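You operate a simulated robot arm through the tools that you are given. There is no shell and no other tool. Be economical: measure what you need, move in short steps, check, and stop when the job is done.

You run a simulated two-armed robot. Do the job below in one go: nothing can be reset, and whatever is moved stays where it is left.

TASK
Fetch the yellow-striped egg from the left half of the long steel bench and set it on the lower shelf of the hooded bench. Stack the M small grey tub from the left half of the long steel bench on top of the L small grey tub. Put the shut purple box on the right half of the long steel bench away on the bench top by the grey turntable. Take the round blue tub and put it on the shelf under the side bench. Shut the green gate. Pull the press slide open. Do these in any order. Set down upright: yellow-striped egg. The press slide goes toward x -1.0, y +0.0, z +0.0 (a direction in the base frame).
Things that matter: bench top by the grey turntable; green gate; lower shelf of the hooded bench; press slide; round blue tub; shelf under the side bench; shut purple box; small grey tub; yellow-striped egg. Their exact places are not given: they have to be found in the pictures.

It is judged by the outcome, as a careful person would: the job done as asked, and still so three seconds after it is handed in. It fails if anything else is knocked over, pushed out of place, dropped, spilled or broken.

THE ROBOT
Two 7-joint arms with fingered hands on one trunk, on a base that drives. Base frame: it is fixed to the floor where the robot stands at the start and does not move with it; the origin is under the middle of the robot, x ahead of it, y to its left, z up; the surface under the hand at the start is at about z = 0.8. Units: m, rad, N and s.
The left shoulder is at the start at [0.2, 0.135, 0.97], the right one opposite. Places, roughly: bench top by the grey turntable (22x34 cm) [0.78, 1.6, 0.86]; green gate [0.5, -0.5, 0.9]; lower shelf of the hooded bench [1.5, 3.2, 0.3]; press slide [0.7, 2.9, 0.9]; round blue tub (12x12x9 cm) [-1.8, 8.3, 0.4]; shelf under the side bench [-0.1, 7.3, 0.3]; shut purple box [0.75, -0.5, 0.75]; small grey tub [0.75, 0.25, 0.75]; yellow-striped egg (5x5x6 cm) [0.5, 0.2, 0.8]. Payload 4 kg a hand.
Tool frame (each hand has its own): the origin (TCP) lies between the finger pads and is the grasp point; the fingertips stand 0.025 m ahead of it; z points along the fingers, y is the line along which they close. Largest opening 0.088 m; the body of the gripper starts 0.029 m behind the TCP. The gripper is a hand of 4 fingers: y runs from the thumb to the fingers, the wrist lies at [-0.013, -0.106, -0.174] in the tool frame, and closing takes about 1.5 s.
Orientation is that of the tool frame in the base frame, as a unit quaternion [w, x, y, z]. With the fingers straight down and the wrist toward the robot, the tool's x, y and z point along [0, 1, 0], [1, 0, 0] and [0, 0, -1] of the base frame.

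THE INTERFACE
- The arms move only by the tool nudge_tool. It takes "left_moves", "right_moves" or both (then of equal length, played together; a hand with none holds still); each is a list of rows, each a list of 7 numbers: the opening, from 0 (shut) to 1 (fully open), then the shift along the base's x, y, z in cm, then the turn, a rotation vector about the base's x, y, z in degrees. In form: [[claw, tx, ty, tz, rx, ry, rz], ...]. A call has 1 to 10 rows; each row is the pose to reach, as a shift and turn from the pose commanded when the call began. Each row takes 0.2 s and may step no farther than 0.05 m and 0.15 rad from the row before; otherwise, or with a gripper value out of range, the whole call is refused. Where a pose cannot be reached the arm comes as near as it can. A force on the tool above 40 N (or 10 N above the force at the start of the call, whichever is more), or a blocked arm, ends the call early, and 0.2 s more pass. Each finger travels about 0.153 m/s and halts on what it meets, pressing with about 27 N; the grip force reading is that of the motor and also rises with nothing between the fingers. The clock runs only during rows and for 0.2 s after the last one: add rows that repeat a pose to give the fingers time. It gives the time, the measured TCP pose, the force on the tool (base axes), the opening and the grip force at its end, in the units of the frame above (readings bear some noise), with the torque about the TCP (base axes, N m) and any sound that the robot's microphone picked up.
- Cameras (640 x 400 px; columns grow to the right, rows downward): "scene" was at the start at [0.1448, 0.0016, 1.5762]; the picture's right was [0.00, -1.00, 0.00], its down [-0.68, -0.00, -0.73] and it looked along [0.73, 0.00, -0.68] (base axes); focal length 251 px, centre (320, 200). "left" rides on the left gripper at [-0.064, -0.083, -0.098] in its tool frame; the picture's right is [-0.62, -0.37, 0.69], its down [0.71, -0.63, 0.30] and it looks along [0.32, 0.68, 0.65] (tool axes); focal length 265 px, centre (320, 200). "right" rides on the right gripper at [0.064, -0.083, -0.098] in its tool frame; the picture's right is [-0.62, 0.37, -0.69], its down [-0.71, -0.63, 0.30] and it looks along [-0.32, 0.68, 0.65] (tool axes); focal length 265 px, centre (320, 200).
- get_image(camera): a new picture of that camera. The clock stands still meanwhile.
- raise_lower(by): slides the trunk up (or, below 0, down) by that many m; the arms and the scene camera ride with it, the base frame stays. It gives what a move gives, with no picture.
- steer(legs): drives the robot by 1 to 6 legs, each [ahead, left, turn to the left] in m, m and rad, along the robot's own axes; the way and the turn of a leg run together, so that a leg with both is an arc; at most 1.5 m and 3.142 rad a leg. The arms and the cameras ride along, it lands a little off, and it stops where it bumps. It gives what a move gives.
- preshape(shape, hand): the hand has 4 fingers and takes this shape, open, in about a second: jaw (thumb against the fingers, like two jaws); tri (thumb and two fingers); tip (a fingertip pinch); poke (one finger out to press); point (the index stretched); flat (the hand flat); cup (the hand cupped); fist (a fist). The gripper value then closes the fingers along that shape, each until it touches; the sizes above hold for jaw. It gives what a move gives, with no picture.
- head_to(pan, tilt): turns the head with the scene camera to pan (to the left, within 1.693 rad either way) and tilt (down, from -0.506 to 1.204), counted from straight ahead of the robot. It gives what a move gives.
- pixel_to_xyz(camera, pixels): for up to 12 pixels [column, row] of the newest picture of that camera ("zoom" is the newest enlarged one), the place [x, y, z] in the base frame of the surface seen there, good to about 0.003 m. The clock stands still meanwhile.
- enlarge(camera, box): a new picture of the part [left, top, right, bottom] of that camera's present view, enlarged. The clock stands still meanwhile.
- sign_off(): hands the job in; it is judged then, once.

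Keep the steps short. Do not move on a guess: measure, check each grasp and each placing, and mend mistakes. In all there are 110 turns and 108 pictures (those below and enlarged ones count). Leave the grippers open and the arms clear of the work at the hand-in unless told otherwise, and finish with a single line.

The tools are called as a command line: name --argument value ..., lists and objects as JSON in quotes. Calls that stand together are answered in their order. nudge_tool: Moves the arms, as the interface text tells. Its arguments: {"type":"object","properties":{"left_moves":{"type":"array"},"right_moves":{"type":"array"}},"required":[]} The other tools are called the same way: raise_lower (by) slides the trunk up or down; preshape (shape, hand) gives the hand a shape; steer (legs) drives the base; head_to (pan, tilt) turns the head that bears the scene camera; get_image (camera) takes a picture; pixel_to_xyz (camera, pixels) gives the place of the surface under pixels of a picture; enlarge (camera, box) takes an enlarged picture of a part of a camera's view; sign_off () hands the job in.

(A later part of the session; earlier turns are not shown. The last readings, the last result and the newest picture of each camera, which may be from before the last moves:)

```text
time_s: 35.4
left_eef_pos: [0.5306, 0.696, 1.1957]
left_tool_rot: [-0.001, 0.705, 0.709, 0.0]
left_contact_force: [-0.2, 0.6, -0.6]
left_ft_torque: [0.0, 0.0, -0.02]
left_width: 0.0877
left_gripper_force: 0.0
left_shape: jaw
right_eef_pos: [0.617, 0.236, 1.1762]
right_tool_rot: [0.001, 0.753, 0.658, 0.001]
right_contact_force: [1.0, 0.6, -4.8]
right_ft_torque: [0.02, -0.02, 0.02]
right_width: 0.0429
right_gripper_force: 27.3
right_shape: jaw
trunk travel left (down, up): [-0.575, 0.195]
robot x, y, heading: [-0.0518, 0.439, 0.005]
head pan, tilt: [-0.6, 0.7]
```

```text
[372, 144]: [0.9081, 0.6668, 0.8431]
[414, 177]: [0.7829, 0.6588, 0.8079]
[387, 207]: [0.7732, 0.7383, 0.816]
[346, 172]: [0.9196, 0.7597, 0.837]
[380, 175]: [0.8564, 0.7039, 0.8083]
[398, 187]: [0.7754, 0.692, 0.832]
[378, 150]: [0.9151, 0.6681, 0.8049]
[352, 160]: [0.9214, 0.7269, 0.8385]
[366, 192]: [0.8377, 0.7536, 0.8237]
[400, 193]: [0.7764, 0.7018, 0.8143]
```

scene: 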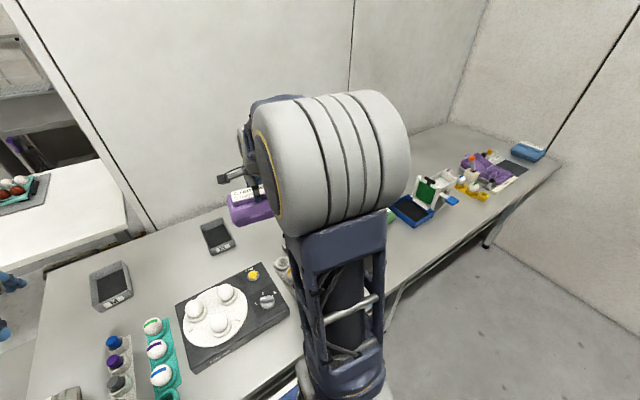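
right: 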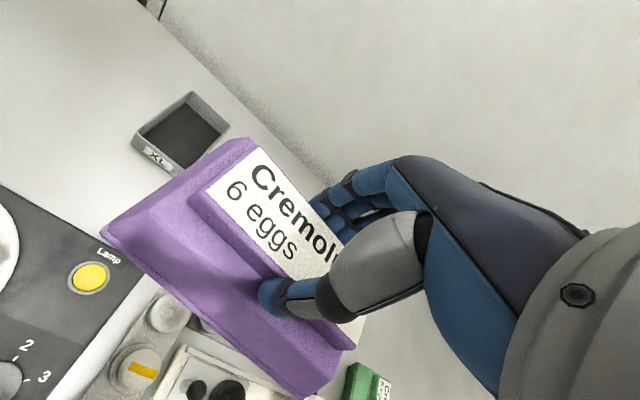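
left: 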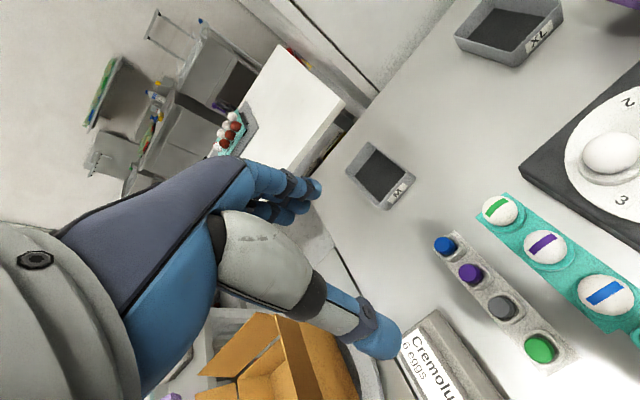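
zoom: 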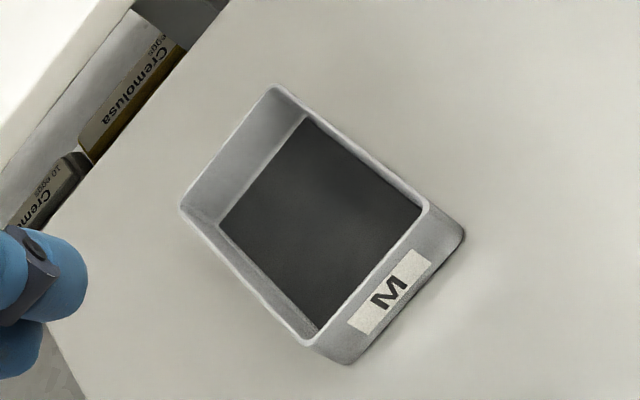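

I sample the rim and walls in the zoom.

pixel_to_xyz --camera "zoom" --pixels '[[275, 88], [428, 202], [306, 343], [182, 210], [353, 147], [246, 280], [366, 275], [230, 150], [320, 220], [460, 235], [350, 362], [390, 295]]'

head_to --pan 0.0 --tilt 0.8

enlarge --camera "scene" --box '[220, 160, 380, 260]'

```text
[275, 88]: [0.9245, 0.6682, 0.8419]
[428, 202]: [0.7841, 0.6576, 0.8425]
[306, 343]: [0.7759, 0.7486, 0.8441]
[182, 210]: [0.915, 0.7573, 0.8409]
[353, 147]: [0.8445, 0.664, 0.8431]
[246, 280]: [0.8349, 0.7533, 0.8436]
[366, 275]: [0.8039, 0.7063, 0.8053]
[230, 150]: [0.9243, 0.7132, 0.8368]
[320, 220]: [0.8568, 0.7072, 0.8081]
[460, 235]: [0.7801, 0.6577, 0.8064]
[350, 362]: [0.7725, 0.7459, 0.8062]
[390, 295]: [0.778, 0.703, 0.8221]
```

```text
time_s: 36.4
left_eef_pos: [0.5306, 0.6962, 1.1954]
left_tool_rot: [0.0, 0.705, 0.709, 0.0]
left_contact_force: [-1.0, 0.4, -0.8]
left_ft_torque: [-0.04, 0.0, -0.01]
left_width: 0.0875
left_gripper_force: 0.0
left_shape: jaw
right_eef_pos: [0.6166, 0.2353, 1.1761]
right_tool_rot: [0.001, 0.752, 0.659, 0.001]
right_contact_force: [-0.8, 0.4, -3.9]
right_ft_torque: [-0.03, 0.01, 0.01]
right_width: 0.0435
right_gripper_force: 26.1
right_shape: jaw
trunk travel left (down, up): [-0.575, 0.195]
robot x, y, heading: [-0.0509, 0.4345, 0.004]
head pan, tilt: [0.0, 0.799]
```

```text
4.00 times, centred on (300, 210) of scene
```

zoom: 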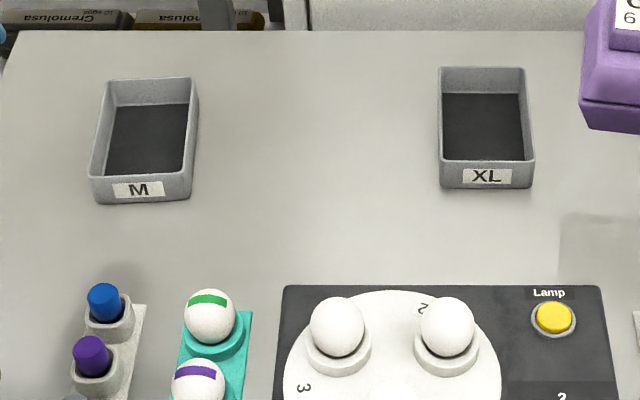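

M tub: rim z 0.843, label-wall midpoint [0.780,0.703], far wall midpoint [0.920,0.713], yaw ≈ +5°. It is 9.5 cm wide, too wide to span, so I'll pinch the label wall. First move to just above it.

nudge_tool --left_moves '[[1, 2.5, 0, -3, 0, 0, 1], [1, 5, 0, -6, 0, 0, 2], [1, 7.5, 0.2, -9, 0, 0, 3], [1, 10, 0.3, -12, 0, 0, 4], [1, 12.5, 0.4, -15, 0, 0, 5], [1, 15, 0.5, -18, 0, 0, 5], [1, 17.5, 0.6, -21, 0, 0, 5], [1, 20, 0.7, -24, 0, 0, 5], [1, 22.5, 0.8, -27, 0, 0, 5], [1, 25, 0.8, -30, 0, 0, 5]]'

get_image --camera "left"

enlarge --camera "scene" --box '[180, 140, 340, 240]'

```text
time_s: 38.6
left_eef_pos: [0.7793, 0.7012, 0.8971]
left_tool_rot: [-0.001, 0.674, 0.739, 0.001]
left_contact_force: [0.3, 0.2, 0.5]
left_ft_torque: [0.03, 0.0, 0.0]
left_width: 0.0876
left_gripper_force: 0.0
left_shape: jaw
right_eef_pos: [0.6165, 0.2356, 1.176]
right_tool_rot: [0.001, 0.752, 0.659, 0.0]
right_contact_force: [0.5, 0.0, -4.4]
right_ft_torque: [0.02, 0.02, -0.03]
right_width: 0.0433
right_gripper_force: 27.2
right_shape: jaw
trunk travel left (down, up): [-0.575, 0.195]
robot x, y, heading: [-0.0537, 0.4356, 0.001]
head pan, tilt: [0.0, 0.799]
```

```text
71 pictures are left
```

left: 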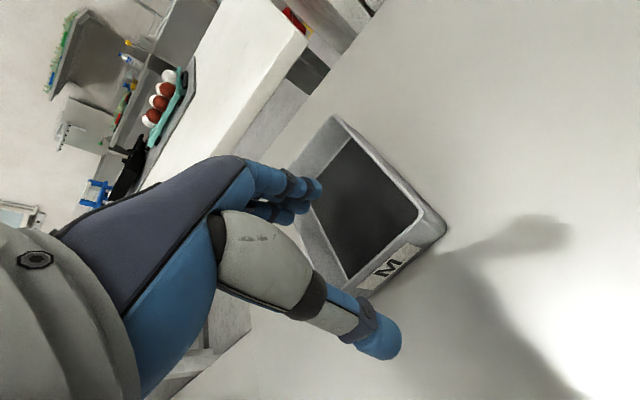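

```text
4.00 times, centred on (260, 190) of scene
```

zoom: 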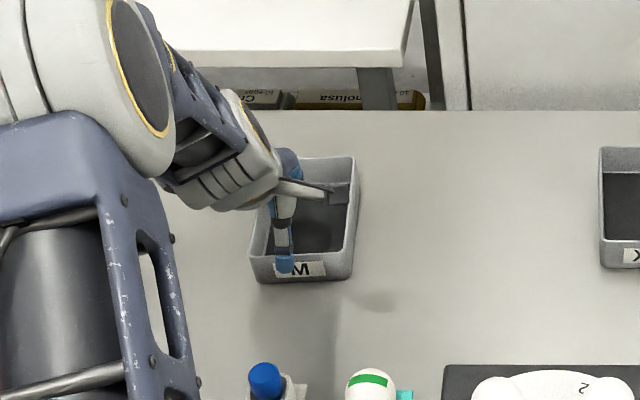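

The thumb is in front of the label wall and the fingers over the tub. I lower to TCP 0.838 and close.

nudge_tool --left_moves '[[0.8, 0.2, 0.2, -2, 0, 0, 0], [0.8, 0.2, 0.2, -4, 0, 0, 0], [0.8, 0.2, 0.2, -5.7, 0, 0, 0], [0.4, 0.2, 0.2, -5.7, 0, 0, 0], [0, 0.2, 0.2, -5.7, 0, 0, 0], [0, 0.2, 0.2, -5.7, 0, 0, 0], [0, 0.2, 0.2, -5.7, 0, 0, 0], [0, 0.2, 0.2, -5.7, 0, 0, 0]]'

get_image --camera "left"

```text
time_s: 40.4
left_eef_pos: [0.7815, 0.7042, 0.8395]
left_tool_rot: [0.0, 0.674, 0.739, 0.001]
left_contact_force: [0.5, -0.5, 0.6]
left_ft_torque: [-0.04, -0.01, -0.04]
left_width: 0.0001
left_gripper_force: 26.7
left_shape: jaw
right_eef_pos: [0.6177, 0.2353, 1.1759]
right_tool_rot: [0.001, 0.752, 0.659, 0.0]
right_contact_force: [-0.2, -0.7, -3.8]
right_ft_torque: [0.01, -0.01, -0.01]
right_width: 0.0431
right_gripper_force: 27.1
right_shape: jaw
trunk travel left (down, up): [-0.575, 0.195]
robot x, y, heading: [-0.0548, 0.4347, -0.004]
head pan, tilt: [0.0, 0.799]
```

```text
69 pictures are left
```

left: 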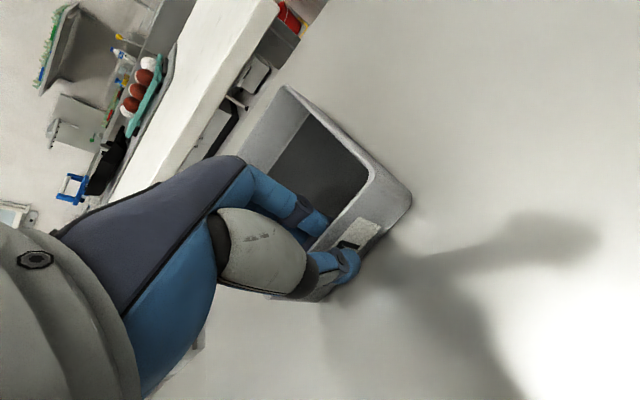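

Thumb is on the label and the fingers inside, though the width reads ~0 (thin wall). I lift 2 cm to test.

nudge_tool --left_moves '[[0, 0, 0, 0.5, 0, 0, 0], [0, 0, 0, 1, 0, 0, 0], [0, 0, 0, 2, 0, 0, 0], [0, 0, 0, 2, 0, 0, 0]]'

get_image --camera "left"

enlarge --camera "scene" --box '[180, 140, 340, 240]'

```text
time_s: 41.4
left_eef_pos: [0.7813, 0.7057, 0.858]
left_tool_rot: [-0.001, 0.674, 0.738, 0.001]
left_contact_force: [0.0, 0.6, -0.3]
left_ft_torque: [-0.01, 0.06, -0.01]
left_width: 0.0
left_gripper_force: 27.2
left_shape: jaw
right_eef_pos: [0.6173, 0.236, 1.1761]
right_tool_rot: [0.0, 0.752, 0.659, 0.001]
right_contact_force: [0.0, -0.6, -5.0]
right_ft_torque: [0.0, 0.02, 0.01]
right_width: 0.0431
right_gripper_force: 26.8
right_shape: jaw
trunk travel left (down, up): [-0.575, 0.195]
robot x, y, heading: [-0.0524, 0.435, 0.007]
head pan, tilt: [0.0, 0.799]
```

```text
68 pictures are left
```

left: 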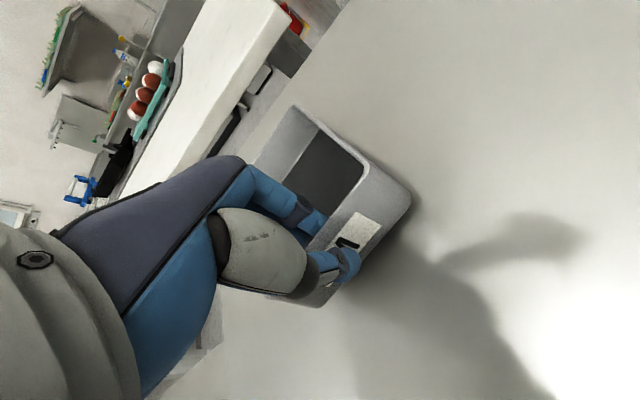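

```text
4.00 times, centred on (260, 190) of scene
```

zoom: 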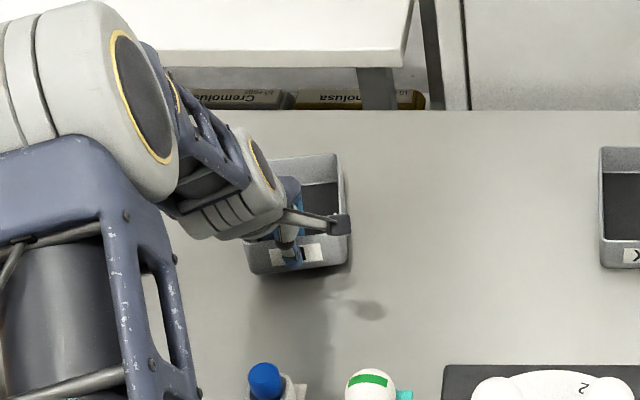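

The near end rose; I check whether the far end did too.

pixel_to_xyz --camera "zoom" --pixels '[[325, 155], [335, 155], [346, 262], [255, 268], [348, 230], [322, 195], [300, 156]]'

pixel_to_xyz --camera "left" --pixels '[[296, 107], [366, 165], [330, 135], [405, 210], [330, 175]]'

```text
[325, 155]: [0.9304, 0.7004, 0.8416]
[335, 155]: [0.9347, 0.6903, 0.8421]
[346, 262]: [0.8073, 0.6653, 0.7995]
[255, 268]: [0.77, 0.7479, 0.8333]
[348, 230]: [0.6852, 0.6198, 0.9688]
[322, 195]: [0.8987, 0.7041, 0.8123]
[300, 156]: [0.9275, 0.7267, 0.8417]
```

```text
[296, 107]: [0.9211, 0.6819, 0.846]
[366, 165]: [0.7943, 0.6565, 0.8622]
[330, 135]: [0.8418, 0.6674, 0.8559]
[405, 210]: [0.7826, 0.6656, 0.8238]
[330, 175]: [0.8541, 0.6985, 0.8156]
```

The tub tilts about its near wall (far end still on the bench). I lift a few cm more to see whether the grip takes the weight.

nudge_tool --left_moves '[[0, 0, 0, 1, 0, 0, 0], [0, 0, 0, 2, 0, 0, 0], [0, 0, 0, 3, 0, 0, 0], [0, 0, 0, 4, 0, 0, 0], [0, 0, 0, 4, 0, 0, 0]]'

enlarge --camera "scene" --box '[180, 140, 340, 240]'

get_image --camera "left"

```text
time_s: 42.6
left_eef_pos: [0.783, 0.7069, 0.8988]
left_tool_rot: [0.001, 0.673, 0.739, 0.0]
left_contact_force: [0.0, 0.0, -1.8]
left_ft_torque: [-0.01, 0.07, 0.01]
left_width: 0.0
left_gripper_force: 27.1
left_shape: jaw
right_eef_pos: [0.618, 0.2363, 1.1769]
right_tool_rot: [0.001, 0.752, 0.659, 0.001]
right_contact_force: [1.1, -0.3, -3.9]
right_ft_torque: [0.02, 0.07, 0.0]
right_width: 0.0431
right_gripper_force: 26.6
right_shape: jaw
trunk travel left (down, up): [-0.575, 0.195]
robot x, y, heading: [-0.0502, 0.4357, 0.001]
head pan, tilt: [0.0, 0.799]
```

```text
4.00 times, centred on (260, 190) of scene
```

zoom: 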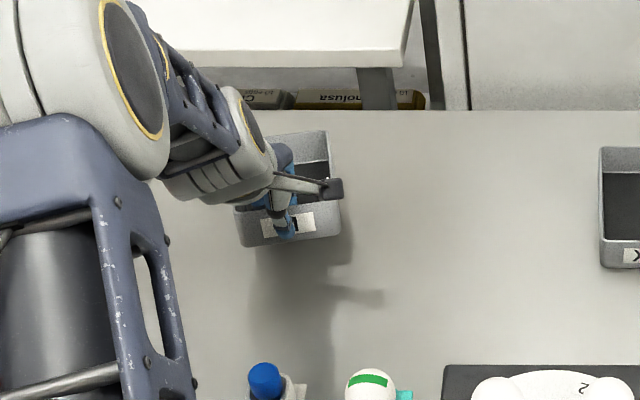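

```text
65 pictures are left
```

left: 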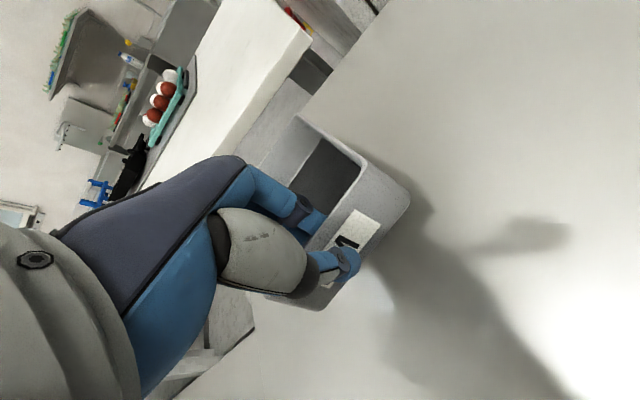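

It lifted off: force -1.8 N with a small tilt held. I measure the tilt.

pixel_to_xyz --camera "zoom" --pixels '[[318, 134], [240, 220], [342, 215], [245, 210], [315, 170], [300, 134], [240, 240]]'

pixel_to_xyz --camera "left" --pixels '[[297, 117], [364, 166], [330, 141], [325, 308], [405, 205], [310, 180]]'

```text
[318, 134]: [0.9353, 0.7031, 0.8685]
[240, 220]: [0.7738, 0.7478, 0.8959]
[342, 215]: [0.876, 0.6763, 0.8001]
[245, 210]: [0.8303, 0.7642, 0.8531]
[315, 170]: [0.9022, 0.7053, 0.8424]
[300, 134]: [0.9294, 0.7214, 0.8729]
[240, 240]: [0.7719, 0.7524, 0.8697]
```

```text
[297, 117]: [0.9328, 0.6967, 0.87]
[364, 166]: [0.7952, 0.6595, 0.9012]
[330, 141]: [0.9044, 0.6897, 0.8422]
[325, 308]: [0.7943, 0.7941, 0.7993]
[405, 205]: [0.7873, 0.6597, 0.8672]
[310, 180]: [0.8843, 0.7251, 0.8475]
```

Tilt is about 12° nose-down. I raise the tub to z≈1.15 and pitch the tool back 12° about y to level it.

nudge_tool --left_moves '[[0, 0, 0, 3, 0, 0, 0], [0, 0, 0, 6, 0, -2, 0], [0, 0, 0, 9, 0, -4, 0], [0, 0, 0, 12, 0, -6, 0], [0, -1, 0, 15, 0, -8, 0], [0, -3, 0, 18, 0, -10, 0], [0, -5, 0, 21, 0, -12, 0], [0, -7, 0, 24, 0, -12, 0], [0, -7, 0, 24, 0, -12, 0]]'

get_image --camera "scene"

```text
time_s: 44.6
left_eef_pos: [0.7135, 0.7061, 1.1388]
left_tool_rot: [0.077, 0.67, 0.735, 0.07]
left_contact_force: [-0.3, 0.0, -1.1]
left_ft_torque: [-0.03, 0.07, -0.02]
left_width: 0.0
left_gripper_force: 27.6
left_shape: jaw
right_eef_pos: [0.6166, 0.2359, 1.1767]
right_tool_rot: [0.001, 0.753, 0.658, 0.001]
right_contact_force: [-0.1, 0.0, -4.4]
right_ft_torque: [-0.02, 0.01, 0.02]
right_width: 0.0429
right_gripper_force: 26.8
right_shape: jaw
trunk travel left (down, up): [-0.575, 0.195]
robot x, y, heading: [-0.0557, 0.4342, 0.002]
head pan, tilt: [0.0, 0.799]
```

```text
64 pictures are left
```

scene: 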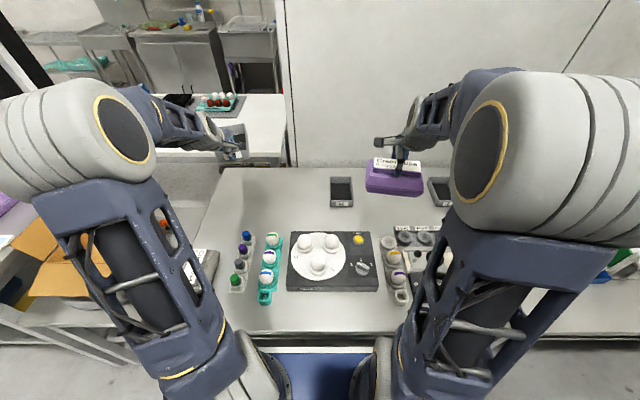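

Still held. I drive right 0.8 m so the left hand comes over the L tub.

steer --legs '[[0.02, -0.8, 0]]'

head_to --pan 0.1 --tilt 0.8

get_image --camera "scene"

enlarge --camera "scene" --box '[200, 120, 360, 220]'

get_image --camera "left"

```text
time_s: 48.9
left_eef_pos: [0.7357, -0.0949, 1.1388]
left_tool_rot: [0.077, 0.671, 0.734, 0.069]
left_contact_force: [-0.1, 0.3, -1.3]
left_ft_torque: [-0.03, 0.09, 0.04]
left_width: 0.0
left_gripper_force: 27.1
left_shape: jaw
right_eef_pos: [0.6381, -0.5636, 1.1759]
right_tool_rot: [0.001, 0.753, 0.658, 0.001]
right_contact_force: [-0.6, -0.9, -5.0]
right_ft_torque: [0.04, 0.03, 0.04]
right_width: 0.0432
right_gripper_force: 26.6
right_shape: jaw
trunk travel left (down, up): [-0.575, 0.195]
robot x, y, heading: [-0.0283, -0.3624, 0.005]
head pan, tilt: [0.0, 0.799]
```

```text
time_s: 49.6
left_eef_pos: [0.7358, -0.094, 1.137]
left_tool_rot: [0.077, 0.672, 0.734, 0.07]
left_contact_force: [0.6, -0.4, -0.3]
left_ft_torque: [0.0, 0.09, -0.04]
left_width: 0.0001
left_gripper_force: 27.6
left_shape: jaw
right_eef_pos: [0.6387, -0.5636, 1.1762]
right_tool_rot: [0.0, 0.753, 0.658, 0.0]
right_contact_force: [-0.6, -0.7, -4.0]
right_ft_torque: [-0.02, -0.01, 0.01]
right_width: 0.0429
right_gripper_force: 26.6
right_shape: jaw
trunk travel left (down, up): [-0.575, 0.195]
robot x, y, heading: [-0.0276, -0.3646, 0.001]
head pan, tilt: [0.099, 0.799]
```

```text
63 pictures are left
```

scene: 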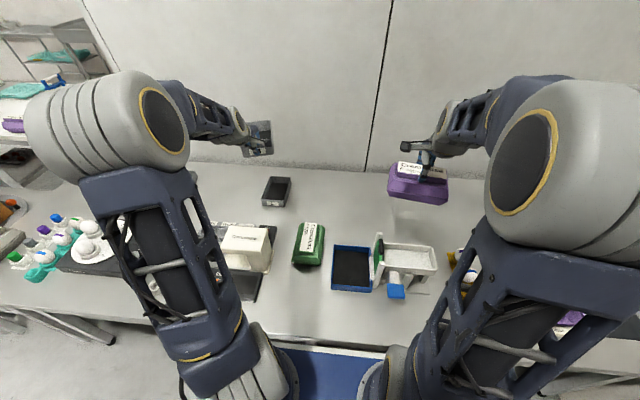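

```text
4.00 times, centred on (280, 170) of scene
```

zoom: 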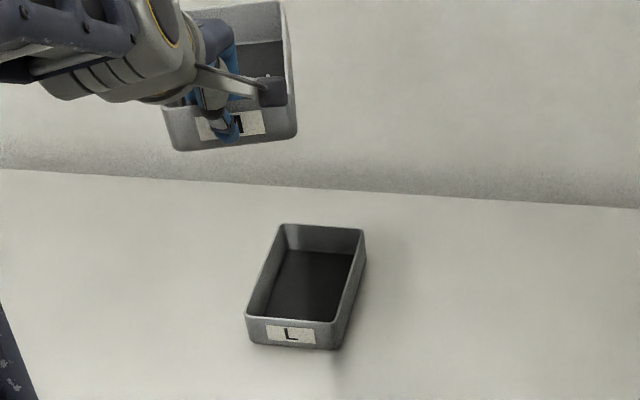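

```text
61 pictures are left
```

left: 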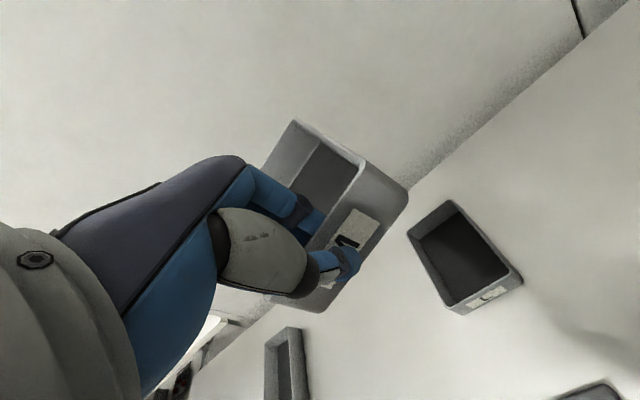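

I measure L's rim (left view and zoom), the held M tub and the green box.

pixel_to_xyz --camera "zoom" --pixels '[[281, 226], [363, 232], [338, 319], [248, 317], [293, 320], [322, 228], [250, 343], [338, 349], [282, 3], [296, 134], [165, 108], [292, 70]]'

pixel_to_xyz --camera "left" --pixels '[[451, 202], [520, 276], [465, 305], [408, 231], [485, 238], [436, 268], [295, 121], [362, 163], [328, 141], [404, 205], [276, 165]]'

pixel_to_xyz --camera "scene" --pixels '[[304, 223], [318, 226], [312, 251], [298, 249], [325, 227], [319, 265], [293, 264]]'

```text
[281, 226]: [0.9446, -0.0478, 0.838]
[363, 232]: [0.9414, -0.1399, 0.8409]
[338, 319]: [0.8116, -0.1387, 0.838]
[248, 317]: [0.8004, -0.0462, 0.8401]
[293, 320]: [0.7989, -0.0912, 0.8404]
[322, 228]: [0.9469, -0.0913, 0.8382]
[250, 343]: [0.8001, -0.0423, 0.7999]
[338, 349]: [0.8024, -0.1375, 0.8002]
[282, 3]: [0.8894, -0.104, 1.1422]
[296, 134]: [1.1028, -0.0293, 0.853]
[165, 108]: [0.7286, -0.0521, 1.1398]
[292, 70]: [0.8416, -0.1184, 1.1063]
```

```text
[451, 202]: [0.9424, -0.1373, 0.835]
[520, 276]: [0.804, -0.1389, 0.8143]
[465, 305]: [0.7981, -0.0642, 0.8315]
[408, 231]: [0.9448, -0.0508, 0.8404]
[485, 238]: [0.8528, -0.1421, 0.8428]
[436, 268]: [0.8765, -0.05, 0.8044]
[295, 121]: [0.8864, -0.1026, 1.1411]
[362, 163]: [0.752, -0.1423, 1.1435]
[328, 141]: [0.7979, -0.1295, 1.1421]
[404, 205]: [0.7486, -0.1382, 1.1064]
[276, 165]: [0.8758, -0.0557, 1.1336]
```

```text
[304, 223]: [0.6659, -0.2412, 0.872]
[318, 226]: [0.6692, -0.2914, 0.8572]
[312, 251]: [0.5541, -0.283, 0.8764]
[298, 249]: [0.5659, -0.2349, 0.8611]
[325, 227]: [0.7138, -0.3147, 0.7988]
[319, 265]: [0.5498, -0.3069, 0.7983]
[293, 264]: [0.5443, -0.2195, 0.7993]
```

L: rim z 0.841, centre [0.873,-0.0925], yaw≈0; green box unmoved (it re-projects to the start picture). Held M: level, yaw ≈15°, centre ≈[0.811,-0.078]. I turn it -15°, shift over L and come down to 6 cm above.

nudge_tool --left_moves '[[0, 2, 0.2, 0, 0, 0, -5], [0, 4, 0.4, 0, 0, 0, -10], [0, 6, 0.55, 0, 0, 0, -15], [0, 6, 0.55, -4, 0, 0, -15], [0, 6, 0.55, -8, 0, 0, -15], [0, 6, 0.55, -12, 0, 0, -15], [0, 6, 0.55, -16, 0, 0, -15], [0, 6, 0.55, -20, 0, 0, -15], [0, 6, 0.55, -20, 0, 0, -15]]'

enlarge --camera "scene" --box '[200, 120, 360, 220]'

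get_image --camera "left"

```text
time_s: 51.6
left_eef_pos: [0.798, -0.0898, 0.9349]
left_tool_rot: [0.086, 0.761, 0.64, 0.06]
left_contact_force: [-0.6, -1.0, -1.3]
left_ft_torque: [0.02, 0.09, -0.03]
left_width: 0.0002
left_gripper_force: 27.0
left_shape: jaw
right_eef_pos: [0.6384, -0.5643, 1.177]
right_tool_rot: [0.001, 0.753, 0.658, 0.001]
right_contact_force: [0.1, 0.5, -5.1]
right_ft_torque: [0.01, 0.01, -0.03]
right_width: 0.0432
right_gripper_force: 26.7
right_shape: jaw
trunk travel left (down, up): [-0.575, 0.195]
robot x, y, heading: [-0.0259, -0.367, -0.0]
head pan, tilt: [0.099, 0.799]
```

```text
4.00 times, centred on (280, 170) of scene
```

zoom: 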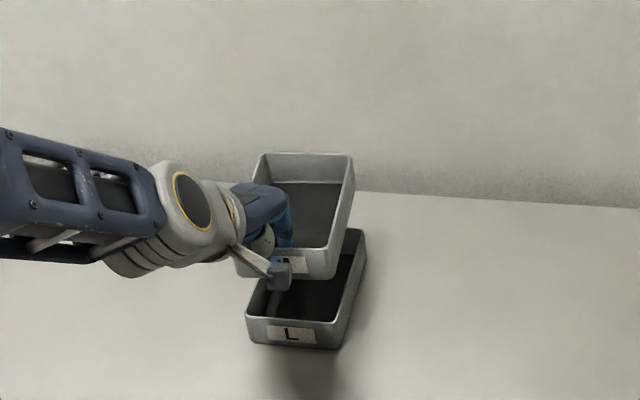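

```text
59 pictures are left
```

left: 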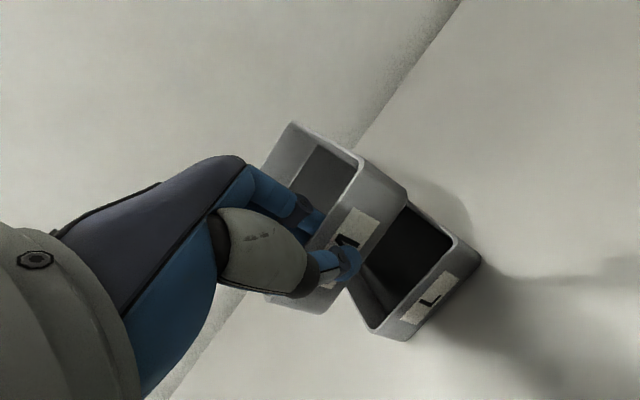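

I measure M's rim corners now, and L's visible corners.

pixel_to_xyz --camera "zoom" --pixels '[[262, 155], [351, 157], [330, 249], [307, 155], [342, 205], [240, 265], [330, 275], [338, 319], [248, 317], [362, 232]]'

pixel_to_xyz --camera "left" --pixels '[[293, 124], [360, 162], [328, 142], [404, 197], [452, 238], [370, 331], [410, 285], [320, 312]]'

```text
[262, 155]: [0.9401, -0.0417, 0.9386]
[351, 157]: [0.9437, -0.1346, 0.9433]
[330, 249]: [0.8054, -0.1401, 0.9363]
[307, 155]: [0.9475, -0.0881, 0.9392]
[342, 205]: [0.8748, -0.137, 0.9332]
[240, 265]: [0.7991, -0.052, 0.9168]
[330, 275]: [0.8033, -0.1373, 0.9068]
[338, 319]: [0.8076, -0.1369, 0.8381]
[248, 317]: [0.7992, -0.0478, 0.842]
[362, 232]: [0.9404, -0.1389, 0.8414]
```

```text
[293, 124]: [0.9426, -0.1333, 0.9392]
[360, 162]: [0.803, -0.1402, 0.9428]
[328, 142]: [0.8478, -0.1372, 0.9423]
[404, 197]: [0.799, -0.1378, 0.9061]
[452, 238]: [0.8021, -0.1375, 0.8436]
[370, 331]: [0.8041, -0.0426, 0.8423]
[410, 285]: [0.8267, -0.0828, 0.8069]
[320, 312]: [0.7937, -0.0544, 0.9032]
```

M is over L with 2.5° residual yaw. I correct -2.5°, y +0.2 cm, and lower 5.6 cm to touch.

nudge_tool --left_moves '[[0, 0, 0.2, -1.5, 0, 0, -2.5], [0, 0, 0.2, -3, 0, 0, -2.5], [0, 0, 0.2, -4.2, 0, 0, -2.5], [0, 0, 0.2, -4.9, 0, 0, -2.5], [0, 0, 0.2, -5.3, 0, 0, -2.5], [0, 0, 0.2, -5.6, 0, 0, -2.5], [0, 0, 0.2, -5.6, 0, 0, -2.5]]'

enlarge --camera "scene" --box '[220, 140, 340, 220]'

get_image --camera "left"

```text
time_s: 53.2
left_eef_pos: [0.7961, -0.0871, 0.8817]
left_tool_rot: [0.087, 0.776, 0.622, 0.058]
left_contact_force: [0.6, -0.3, -1.5]
left_ft_torque: [0.03, 0.11, -0.01]
left_width: 0.0
left_gripper_force: 26.4
left_shape: jaw
right_eef_pos: [0.6383, -0.565, 1.1757]
right_tool_rot: [0.0, 0.753, 0.658, 0.0]
right_contact_force: [0.5, -0.8, -3.5]
right_ft_torque: [-0.04, -0.03, 0.02]
right_width: 0.0432
right_gripper_force: 27.0
right_shape: jaw
trunk travel left (down, up): [-0.575, 0.195]
robot x, y, heading: [-0.0331, -0.3616, 0.007]
head pan, tilt: [0.099, 0.799]
```

```text
5.00 times, centred on (280, 180) of scene
```

zoom: 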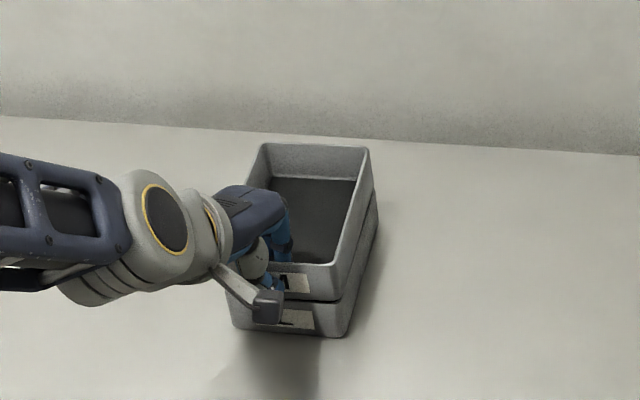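

```text
57 pictures are left
```

left: 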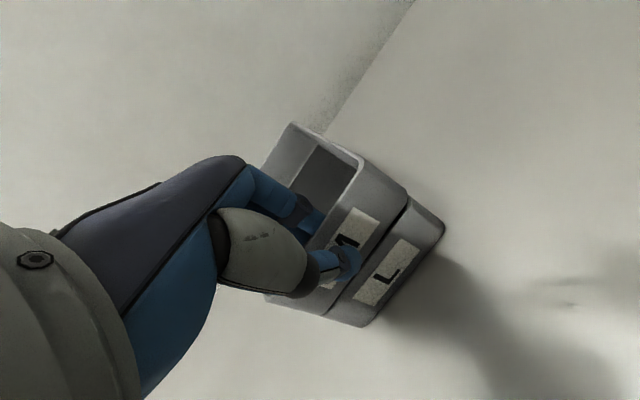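

M sits flush over L with a hairline gap. I lower another 0.5 cm for contact, then open.

nudge_tool --left_moves '[[0, 0, 0, -0.3, 0, 0, 0], [0, 0, 0, -0.5, 0, 0, 0], [0, 0, 0, -0.6, 0, 0, 0], [0, 0, 0, -0.6, 0, 0, 0]]'

pixel_to_xyz --camera "zoom" --pixels '[[265, 145], [367, 150], [336, 264], [372, 190], [345, 330], [316, 147]]'

get_image --camera "left"

```text
time_s: 54.2
left_eef_pos: [0.7973, -0.0889, 0.8788]
left_tool_rot: [0.089, 0.774, 0.624, 0.06]
left_contact_force: [-2.1, 0.1, 23.5]
left_ft_torque: [0.01, 0.07, -0.05]
left_width: 0.0
left_gripper_force: 27.1
left_shape: jaw
right_eef_pos: [0.6377, -0.5664, 1.1763]
right_tool_rot: [0.0, 0.752, 0.659, 0.0]
right_contact_force: [0.4, 0.4, -4.3]
right_ft_torque: [-0.01, -0.02, 0.0]
right_width: 0.0432
right_gripper_force: 27.5
right_shape: jaw
trunk travel left (down, up): [-0.575, 0.195]
robot x, y, heading: [-0.0299, -0.365, 0.003]
head pan, tilt: [0.099, 0.799]
```

```text
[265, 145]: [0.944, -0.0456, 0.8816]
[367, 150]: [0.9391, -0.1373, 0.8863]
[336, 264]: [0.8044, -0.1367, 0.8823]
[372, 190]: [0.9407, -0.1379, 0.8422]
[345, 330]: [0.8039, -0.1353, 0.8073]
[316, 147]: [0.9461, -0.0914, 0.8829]
```

```text
56 pictures are left
```

left: 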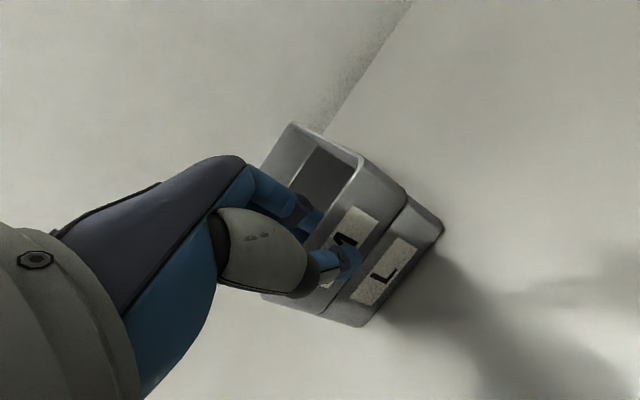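

Contact made (23 N) and corners match L within 2 mm. I ease off, open, and rise.

nudge_tool --left_moves '[[0, 0, 0, 0.4, 0, 0, 0], [0.15, 0, 0, 0.4, 0, 0, 0], [0.4, 0, 0, 0.4, 0, 0, 0], [0.4, 0, 0, 0.4, 0, 0, 0], [0.4, 0, 0, 3, 0, 0, 0], [0.4, 0, 0, 7, 0, 0, 0], [0.6, 0, 0, 11, 0, 0, 0], [1, 0, 0, 15, 0, 0, 0]]'

get_image --camera "left"

enlarge --camera "scene" --box '[180, 130, 340, 260]'

```text
time_s: 56.0
left_eef_pos: [0.7958, -0.0875, 1.025]
left_tool_rot: [0.087, 0.775, 0.623, 0.058]
left_contact_force: [-0.1, 0.3, -0.5]
left_ft_torque: [-0.01, 0.0, 0.0]
left_width: 0.0877
left_gripper_force: 0.1
left_shape: jaw
right_eef_pos: [0.6387, -0.5647, 1.1763]
right_tool_rot: [0.0, 0.753, 0.658, 0.001]
right_contact_force: [0.2, -0.4, -3.8]
right_ft_torque: [-0.01, 0.0, -0.02]
right_width: 0.043
right_gripper_force: 27.2
right_shape: jaw
trunk travel left (down, up): [-0.575, 0.195]
robot x, y, heading: [-0.0289, -0.3608, 0.003]
head pan, tilt: [0.099, 0.799]
```

```text
55 pictures are left
```

left: 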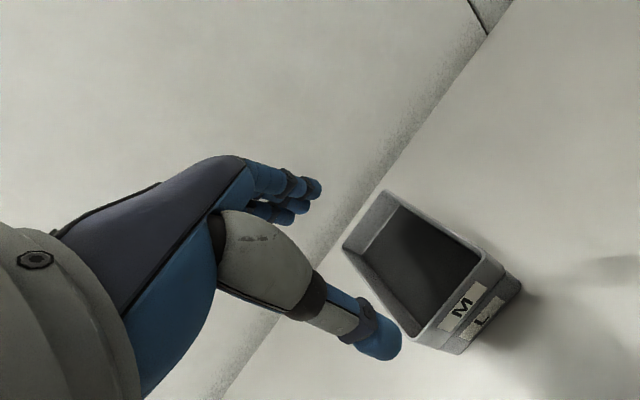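

```text
3.08 times, centred on (260, 195) of scene
```

zoom: 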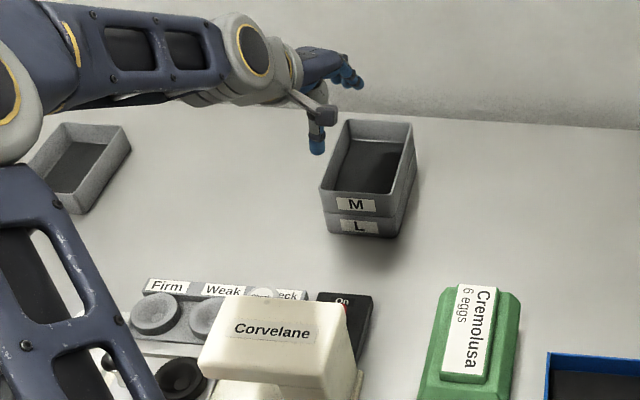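

M is stacked on L, level and aligned. Next the egg: I raise the left hand, restore its straight-down attitude, and drive to bring it over the egg rack.

nudge_tool --left_moves '[[1, 0, 0, 4, 0.6, 3, 3.1], [1, 0, 0, 8, 1.2, 5.9, 6.2], [1, -3, 0, 11, 1.8, 8.9, 9.4], [1, -6, 0, 14, 2.35, 11.85, 12.5], [1, -9, 0, 16, 2.35, 11.85, 12.5], [1, -12, 0, 17, 2.35, 11.85, 12.5]]'

steer --legs '[[-0.12, 0.28, 0]]'

head_to --pan 0.2 --tilt 0.9

get_image --camera "scene"

get_image --camera "left"

```text
time_s: 57.4
left_eef_pos: [0.6752, -0.0892, 1.1964]
left_tool_rot: [0.0, 0.706, 0.708, -0.001]
left_contact_force: [-0.1, 0.2, -0.5]
left_ft_torque: [0.03, -0.01, -0.01]
left_width: 0.0878
left_gripper_force: 0.0
left_shape: jaw
right_eef_pos: [0.6394, -0.5646, 1.1763]
right_tool_rot: [0.001, 0.753, 0.658, 0.001]
right_contact_force: [0.0, -1.1, -4.9]
right_ft_torque: [-0.01, -0.02, -0.02]
right_width: 0.0434
right_gripper_force: 26.7
right_shape: jaw
trunk travel left (down, up): [-0.575, 0.195]
robot x, y, heading: [-0.028, -0.3625, 0.007]
head pan, tilt: [0.099, 0.799]
```

```text
time_s: 59.4
left_eef_pos: [0.5536, 0.1925, 1.1947]
left_tool_rot: [0.0, 0.706, 0.708, -0.001]
left_contact_force: [0.1, 0.3, 0.4]
left_ft_torque: [-0.04, -0.05, -0.02]
left_width: 0.0879
left_gripper_force: 0.1
left_shape: jaw
right_eef_pos: [0.519, -0.2823, 1.1755]
right_tool_rot: [0.001, 0.753, 0.658, 0.001]
right_contact_force: [-0.2, -0.2, -4.4]
right_ft_torque: [-0.02, 0.03, -0.02]
right_width: 0.0431
right_gripper_force: 27.1
right_shape: jaw
trunk travel left (down, up): [-0.575, 0.195]
robot x, y, heading: [-0.1543, -0.0781, -0.0]
head pan, tilt: [0.099, 0.799]
```

```text
time_s: 60.1
left_eef_pos: [0.5545, 0.1926, 1.1949]
left_tool_rot: [-0.001, 0.706, 0.709, -0.001]
left_contact_force: [0.9, -0.1, 0.3]
left_ft_torque: [0.02, -0.04, -0.02]
left_width: 0.0879
left_gripper_force: 0.0
left_shape: jaw
right_eef_pos: [0.5181, -0.2822, 1.1758]
right_tool_rot: [0.001, 0.753, 0.659, 0.001]
right_contact_force: [0.8, -0.4, -5.0]
right_ft_torque: [0.02, 0.02, 0.03]
right_width: 0.0428
right_gripper_force: 26.7
right_shape: jaw
trunk travel left (down, up): [-0.575, 0.195]
robot x, y, heading: [-0.1499, -0.0841, -0.004]
head pan, tilt: [0.201, 0.901]
```

```text
53 pictures are left
```

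scene: 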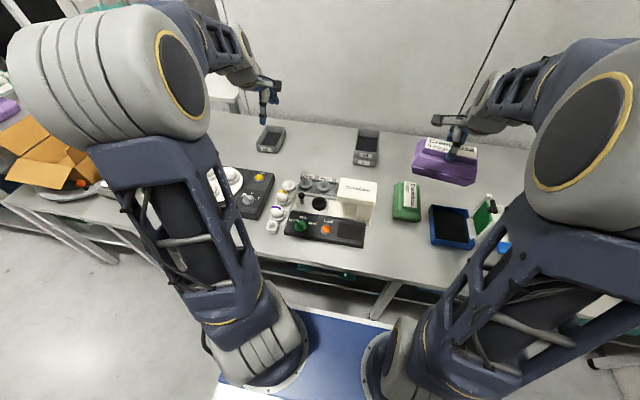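

```text
52 pictures are left
```

left: 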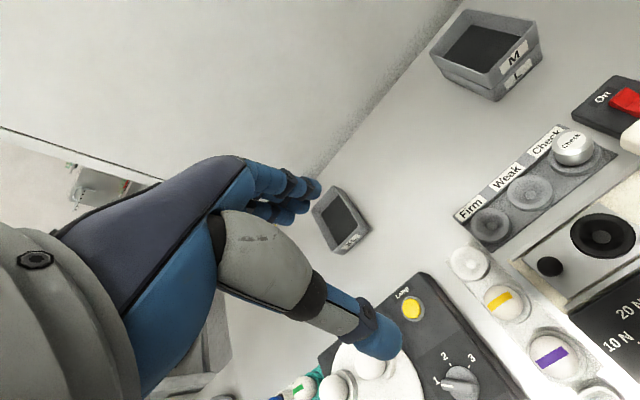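

enlarge --camera "left" --box '[420, 220, 640, 400]'

enlarge --camera "scene" --box '[240, 160, 340, 250]'

pixel_to_xyz --camera "left" --pixels '[[500, 287], [500, 298], [498, 310], [488, 298], [517, 298], [510, 320], [468, 262], [550, 352], [552, 335]]'

```text
2.22 times, centred on (530, 310) of left
```

zoom: 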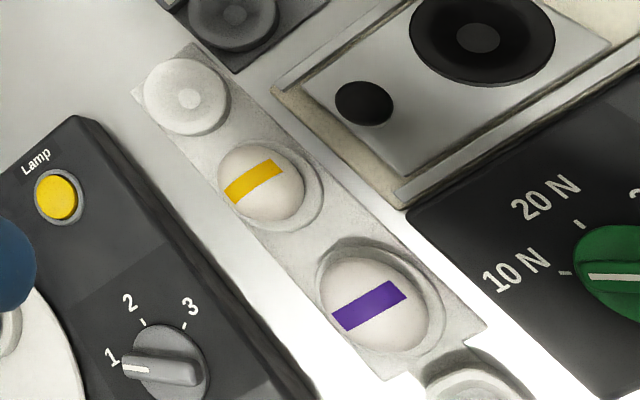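

```text
4.44 times, centred on (290, 205) of scene
```

zoom: 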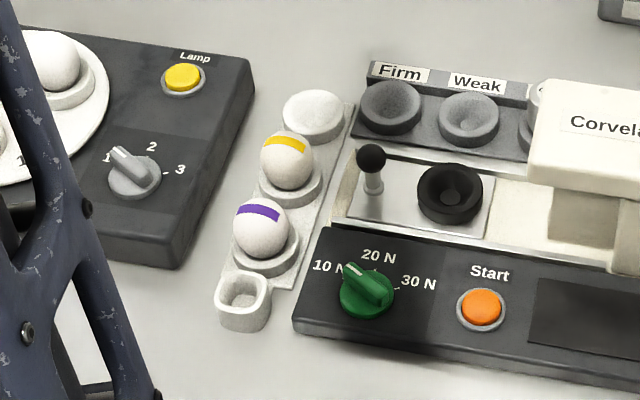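

```text
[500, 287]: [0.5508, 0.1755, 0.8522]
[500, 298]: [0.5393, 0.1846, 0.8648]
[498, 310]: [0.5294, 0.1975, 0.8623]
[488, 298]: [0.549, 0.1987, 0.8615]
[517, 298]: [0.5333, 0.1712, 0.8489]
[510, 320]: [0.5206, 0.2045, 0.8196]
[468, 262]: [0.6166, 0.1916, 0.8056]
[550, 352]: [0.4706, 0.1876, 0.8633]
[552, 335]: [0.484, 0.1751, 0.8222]
```

Egg centre ≈[0.537,0.187], top z 0.866, cup rim ≈0.822. The neighbour egg is 6 cm nearer in x, so I'll turn the hand -55° so the fingers straddle it sideways, and go above it.

nudge_tool --left_moves '[[1, -0.5, 0, -2, 0, 0, -8], [1, -1, -0.2, -4, 0, 0, -16], [1, -1.75, -0.55, -6, 0, 0, -24], [1, -1.75, -0.55, -8, 0, 0, -32], [1, -1.75, -0.55, -10, 0, 0, -40], [1, -1.75, -0.55, -13, 0, 0, -48], [1, -1.75, -0.55, -17, 0, 0, -55], [1, -1.75, -0.55, -21, 0, 0, -55], [1, -1.75, -0.55, -24, 0, 0, -55], [1, -1.75, -0.55, -24, 0, 0, -55]]'

get_image --camera "left"

enlarge --camera "scene" --box '[210, 130, 350, 250]'

```text
time_s: 62.3
left_eef_pos: [0.5362, 0.1849, 0.9561]
left_tool_rot: [0.0, 0.953, 0.302, -0.001]
left_contact_force: [0.1, -1.4, -0.1]
left_ft_torque: [0.02, 0.02, 0.02]
left_width: 0.0875
left_gripper_force: 0.0
left_shape: jaw
right_eef_pos: [0.5174, -0.2824, 1.1764]
right_tool_rot: [0.0, 0.752, 0.659, 0.001]
right_contact_force: [-0.6, -1.4, -4.0]
right_ft_torque: [0.02, -0.01, -0.01]
right_width: 0.0432
right_gripper_force: 27.2
right_shape: jaw
trunk travel left (down, up): [-0.575, 0.195]
robot x, y, heading: [-0.1538, -0.0844, 0.002]
head pan, tilt: [0.201, 0.901]
```

```text
49 pictures are left
```

left: 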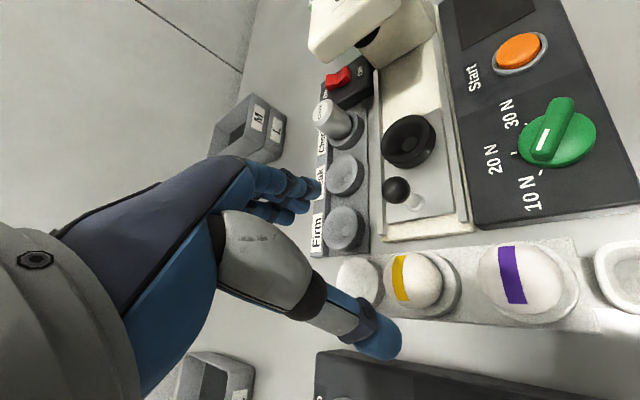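

```text
3.33 times, centred on (280, 190) of scene
```

zoom: 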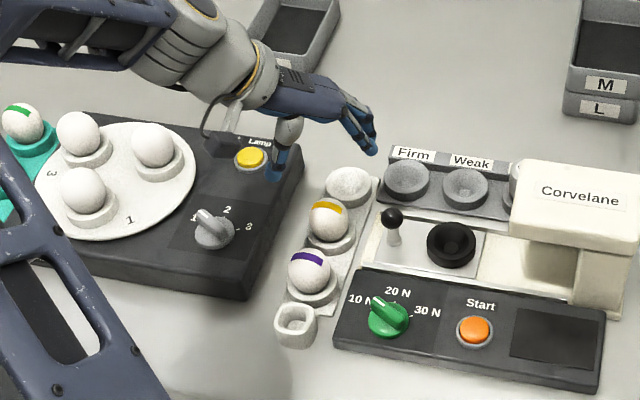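

I measure the egg outline and the lever near the fingers in this closer view.

pixel_to_xyz --camera "left" --pixels '[[415, 280], [392, 275], [400, 300], [425, 300], [437, 275], [420, 257], [455, 290], [420, 315], [395, 188], [395, 200], [340, 360], [345, 230]]'

```text
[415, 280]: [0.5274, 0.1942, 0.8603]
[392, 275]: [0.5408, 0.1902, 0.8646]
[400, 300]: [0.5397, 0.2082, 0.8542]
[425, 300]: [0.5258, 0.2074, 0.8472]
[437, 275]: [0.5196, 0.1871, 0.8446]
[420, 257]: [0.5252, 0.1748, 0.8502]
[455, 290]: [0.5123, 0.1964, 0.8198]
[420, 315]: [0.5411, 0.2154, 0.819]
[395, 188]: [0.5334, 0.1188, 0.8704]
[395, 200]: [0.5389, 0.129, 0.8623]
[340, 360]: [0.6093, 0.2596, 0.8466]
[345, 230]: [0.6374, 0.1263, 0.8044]
```

Egg centre refined to ≈[0.541,0.190]. I turn back 10° for lever clearance, narrow the opening to 7 cm, lower to TCP 0.852 and close gently.

nudge_tool --left_moves '[[0.8, 0.5, 0.5, -2, 0, 0, 5], [0.8, 0.5, 0.5, -5, 0, 0, 10], [0.8, 0.5, 0.5, -8, 0, 0, 10], [0.8, 0.5, 0.5, -10.3, 0, 0, 10], [0.8, 0.5, 0.5, -10.3, 0, 0, 10]]'

get_image --camera "left"

enlarge --camera "scene" --box '[230, 140, 330, 230]'

```text
time_s: 63.5
left_eef_pos: [0.5419, 0.1917, 0.8532]
left_tool_rot: [-0.001, 0.924, 0.383, -0.001]
left_contact_force: [0.2, 0.9, 0.6]
left_ft_torque: [0.0, 0.02, 0.01]
left_width: 0.0705
left_gripper_force: 0.0
left_shape: jaw
right_eef_pos: [0.5177, -0.2817, 1.1762]
right_tool_rot: [0.0, 0.752, 0.659, 0.0]
right_contact_force: [0.6, 0.1, -4.8]
right_ft_torque: [0.0, 0.03, -0.01]
right_width: 0.0431
right_gripper_force: 26.7
right_shape: jaw
trunk travel left (down, up): [-0.575, 0.195]
robot x, y, heading: [-0.1485, -0.0798, 0.003]
head pan, tilt: [0.201, 0.901]
```

```text
47 pictures are left
```

left: 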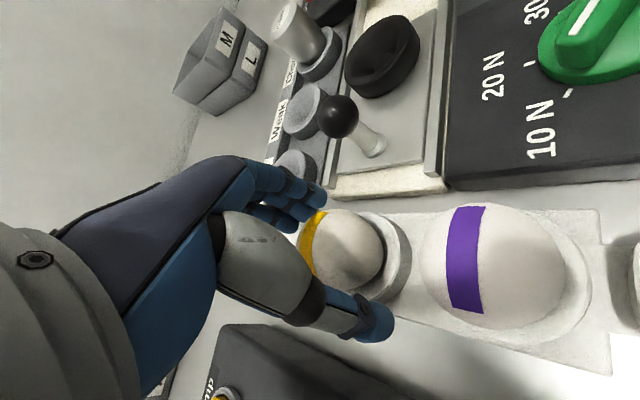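

```text
4.44 times, centred on (280, 185) of scene
```

zoom: 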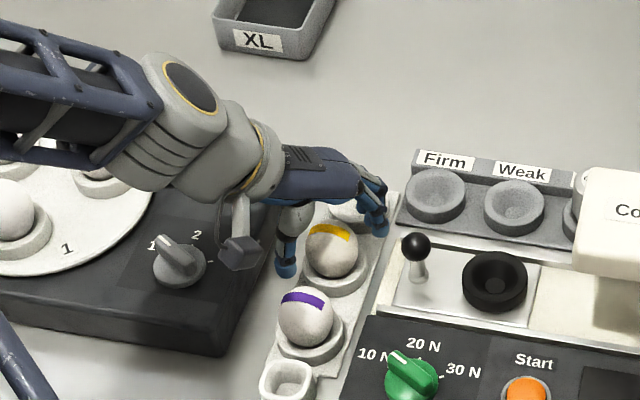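

The egg sits between fingers (310,200) and thumb (375,320). I close.

nudge_tool --left_moves '[[0.65, 0, 0, 0, 0, 0, 0], [0.5, 0, 0, 0, 0, 0, 0], [0.4, 0, 0, 0, 0, 0, 0], [0.4, 0, 0, 0, 0, 0, 0], [0.3, 0, 0, 0, 0, 0, 0], [0.3, 0, 0, 0, 0, 0, 0]]'

get_image --camera "left"

```text
time_s: 64.9
left_eef_pos: [0.5426, 0.1902, 0.854]
left_tool_rot: [-0.001, 0.923, 0.385, -0.001]
left_contact_force: [-0.3, 0.8, 0.8]
left_ft_torque: [0.02, 0.02, -0.01]
left_width: 0.0366
left_gripper_force: 9.1
left_shape: jaw
right_eef_pos: [0.5194, -0.2826, 1.1762]
right_tool_rot: [0.001, 0.752, 0.659, 0.001]
right_contact_force: [-1.0, -0.2, -4.3]
right_ft_torque: [0.03, -0.01, -0.01]
right_width: 0.0431
right_gripper_force: 26.8
right_shape: jaw
trunk travel left (down, up): [-0.575, 0.195]
robot x, y, heading: [-0.1526, -0.0803, 0.003]
head pan, tilt: [0.201, 0.901]
```

```text
45 pictures are left
```

left: 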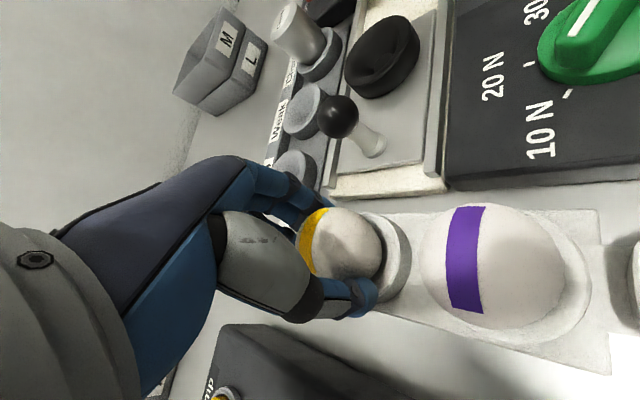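

Gripped gently (9 N, width 0.037). I lift 3 cm and check.

nudge_tool --left_moves '[[0.25, 0, 0, 0, 0, 0, 0], [0.25, 0, 0, 1, 0, 0, 0], [0.25, 0, 0, 2, 0, 0, 0], [0.25, 0, 0, 3.5, 0, 0, 0], [0.25, 0, 0, 5, 0, 0, 0], [0.25, 0, 0, 5, 0, 0, 0]]'

get_image --camera "left"

```text
time_s: 66.3
left_eef_pos: [0.5424, 0.1921, 0.9043]
left_tool_rot: [-0.001, 0.923, 0.384, 0.0]
left_contact_force: [0.4, 0.3, -1.1]
left_ft_torque: [0.04, -0.04, 0.01]
left_width: 0.0367
left_gripper_force: 9.0
left_shape: jaw
right_eef_pos: [0.5189, -0.2819, 1.177]
right_tool_rot: [0.001, 0.752, 0.659, 0.0]
right_contact_force: [0.1, 0.2, -4.6]
right_ft_torque: [-0.02, -0.02, 0.01]
right_width: 0.0431
right_gripper_force: 26.9
right_shape: jaw
trunk travel left (down, up): [-0.575, 0.195]
robot x, y, heading: [-0.1542, -0.0783, 0.004]
head pan, tilt: [0.201, 0.901]
```

```text
44 pictures are left
```

left: 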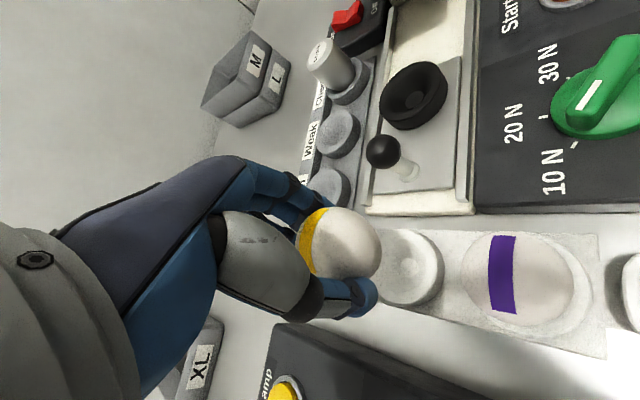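

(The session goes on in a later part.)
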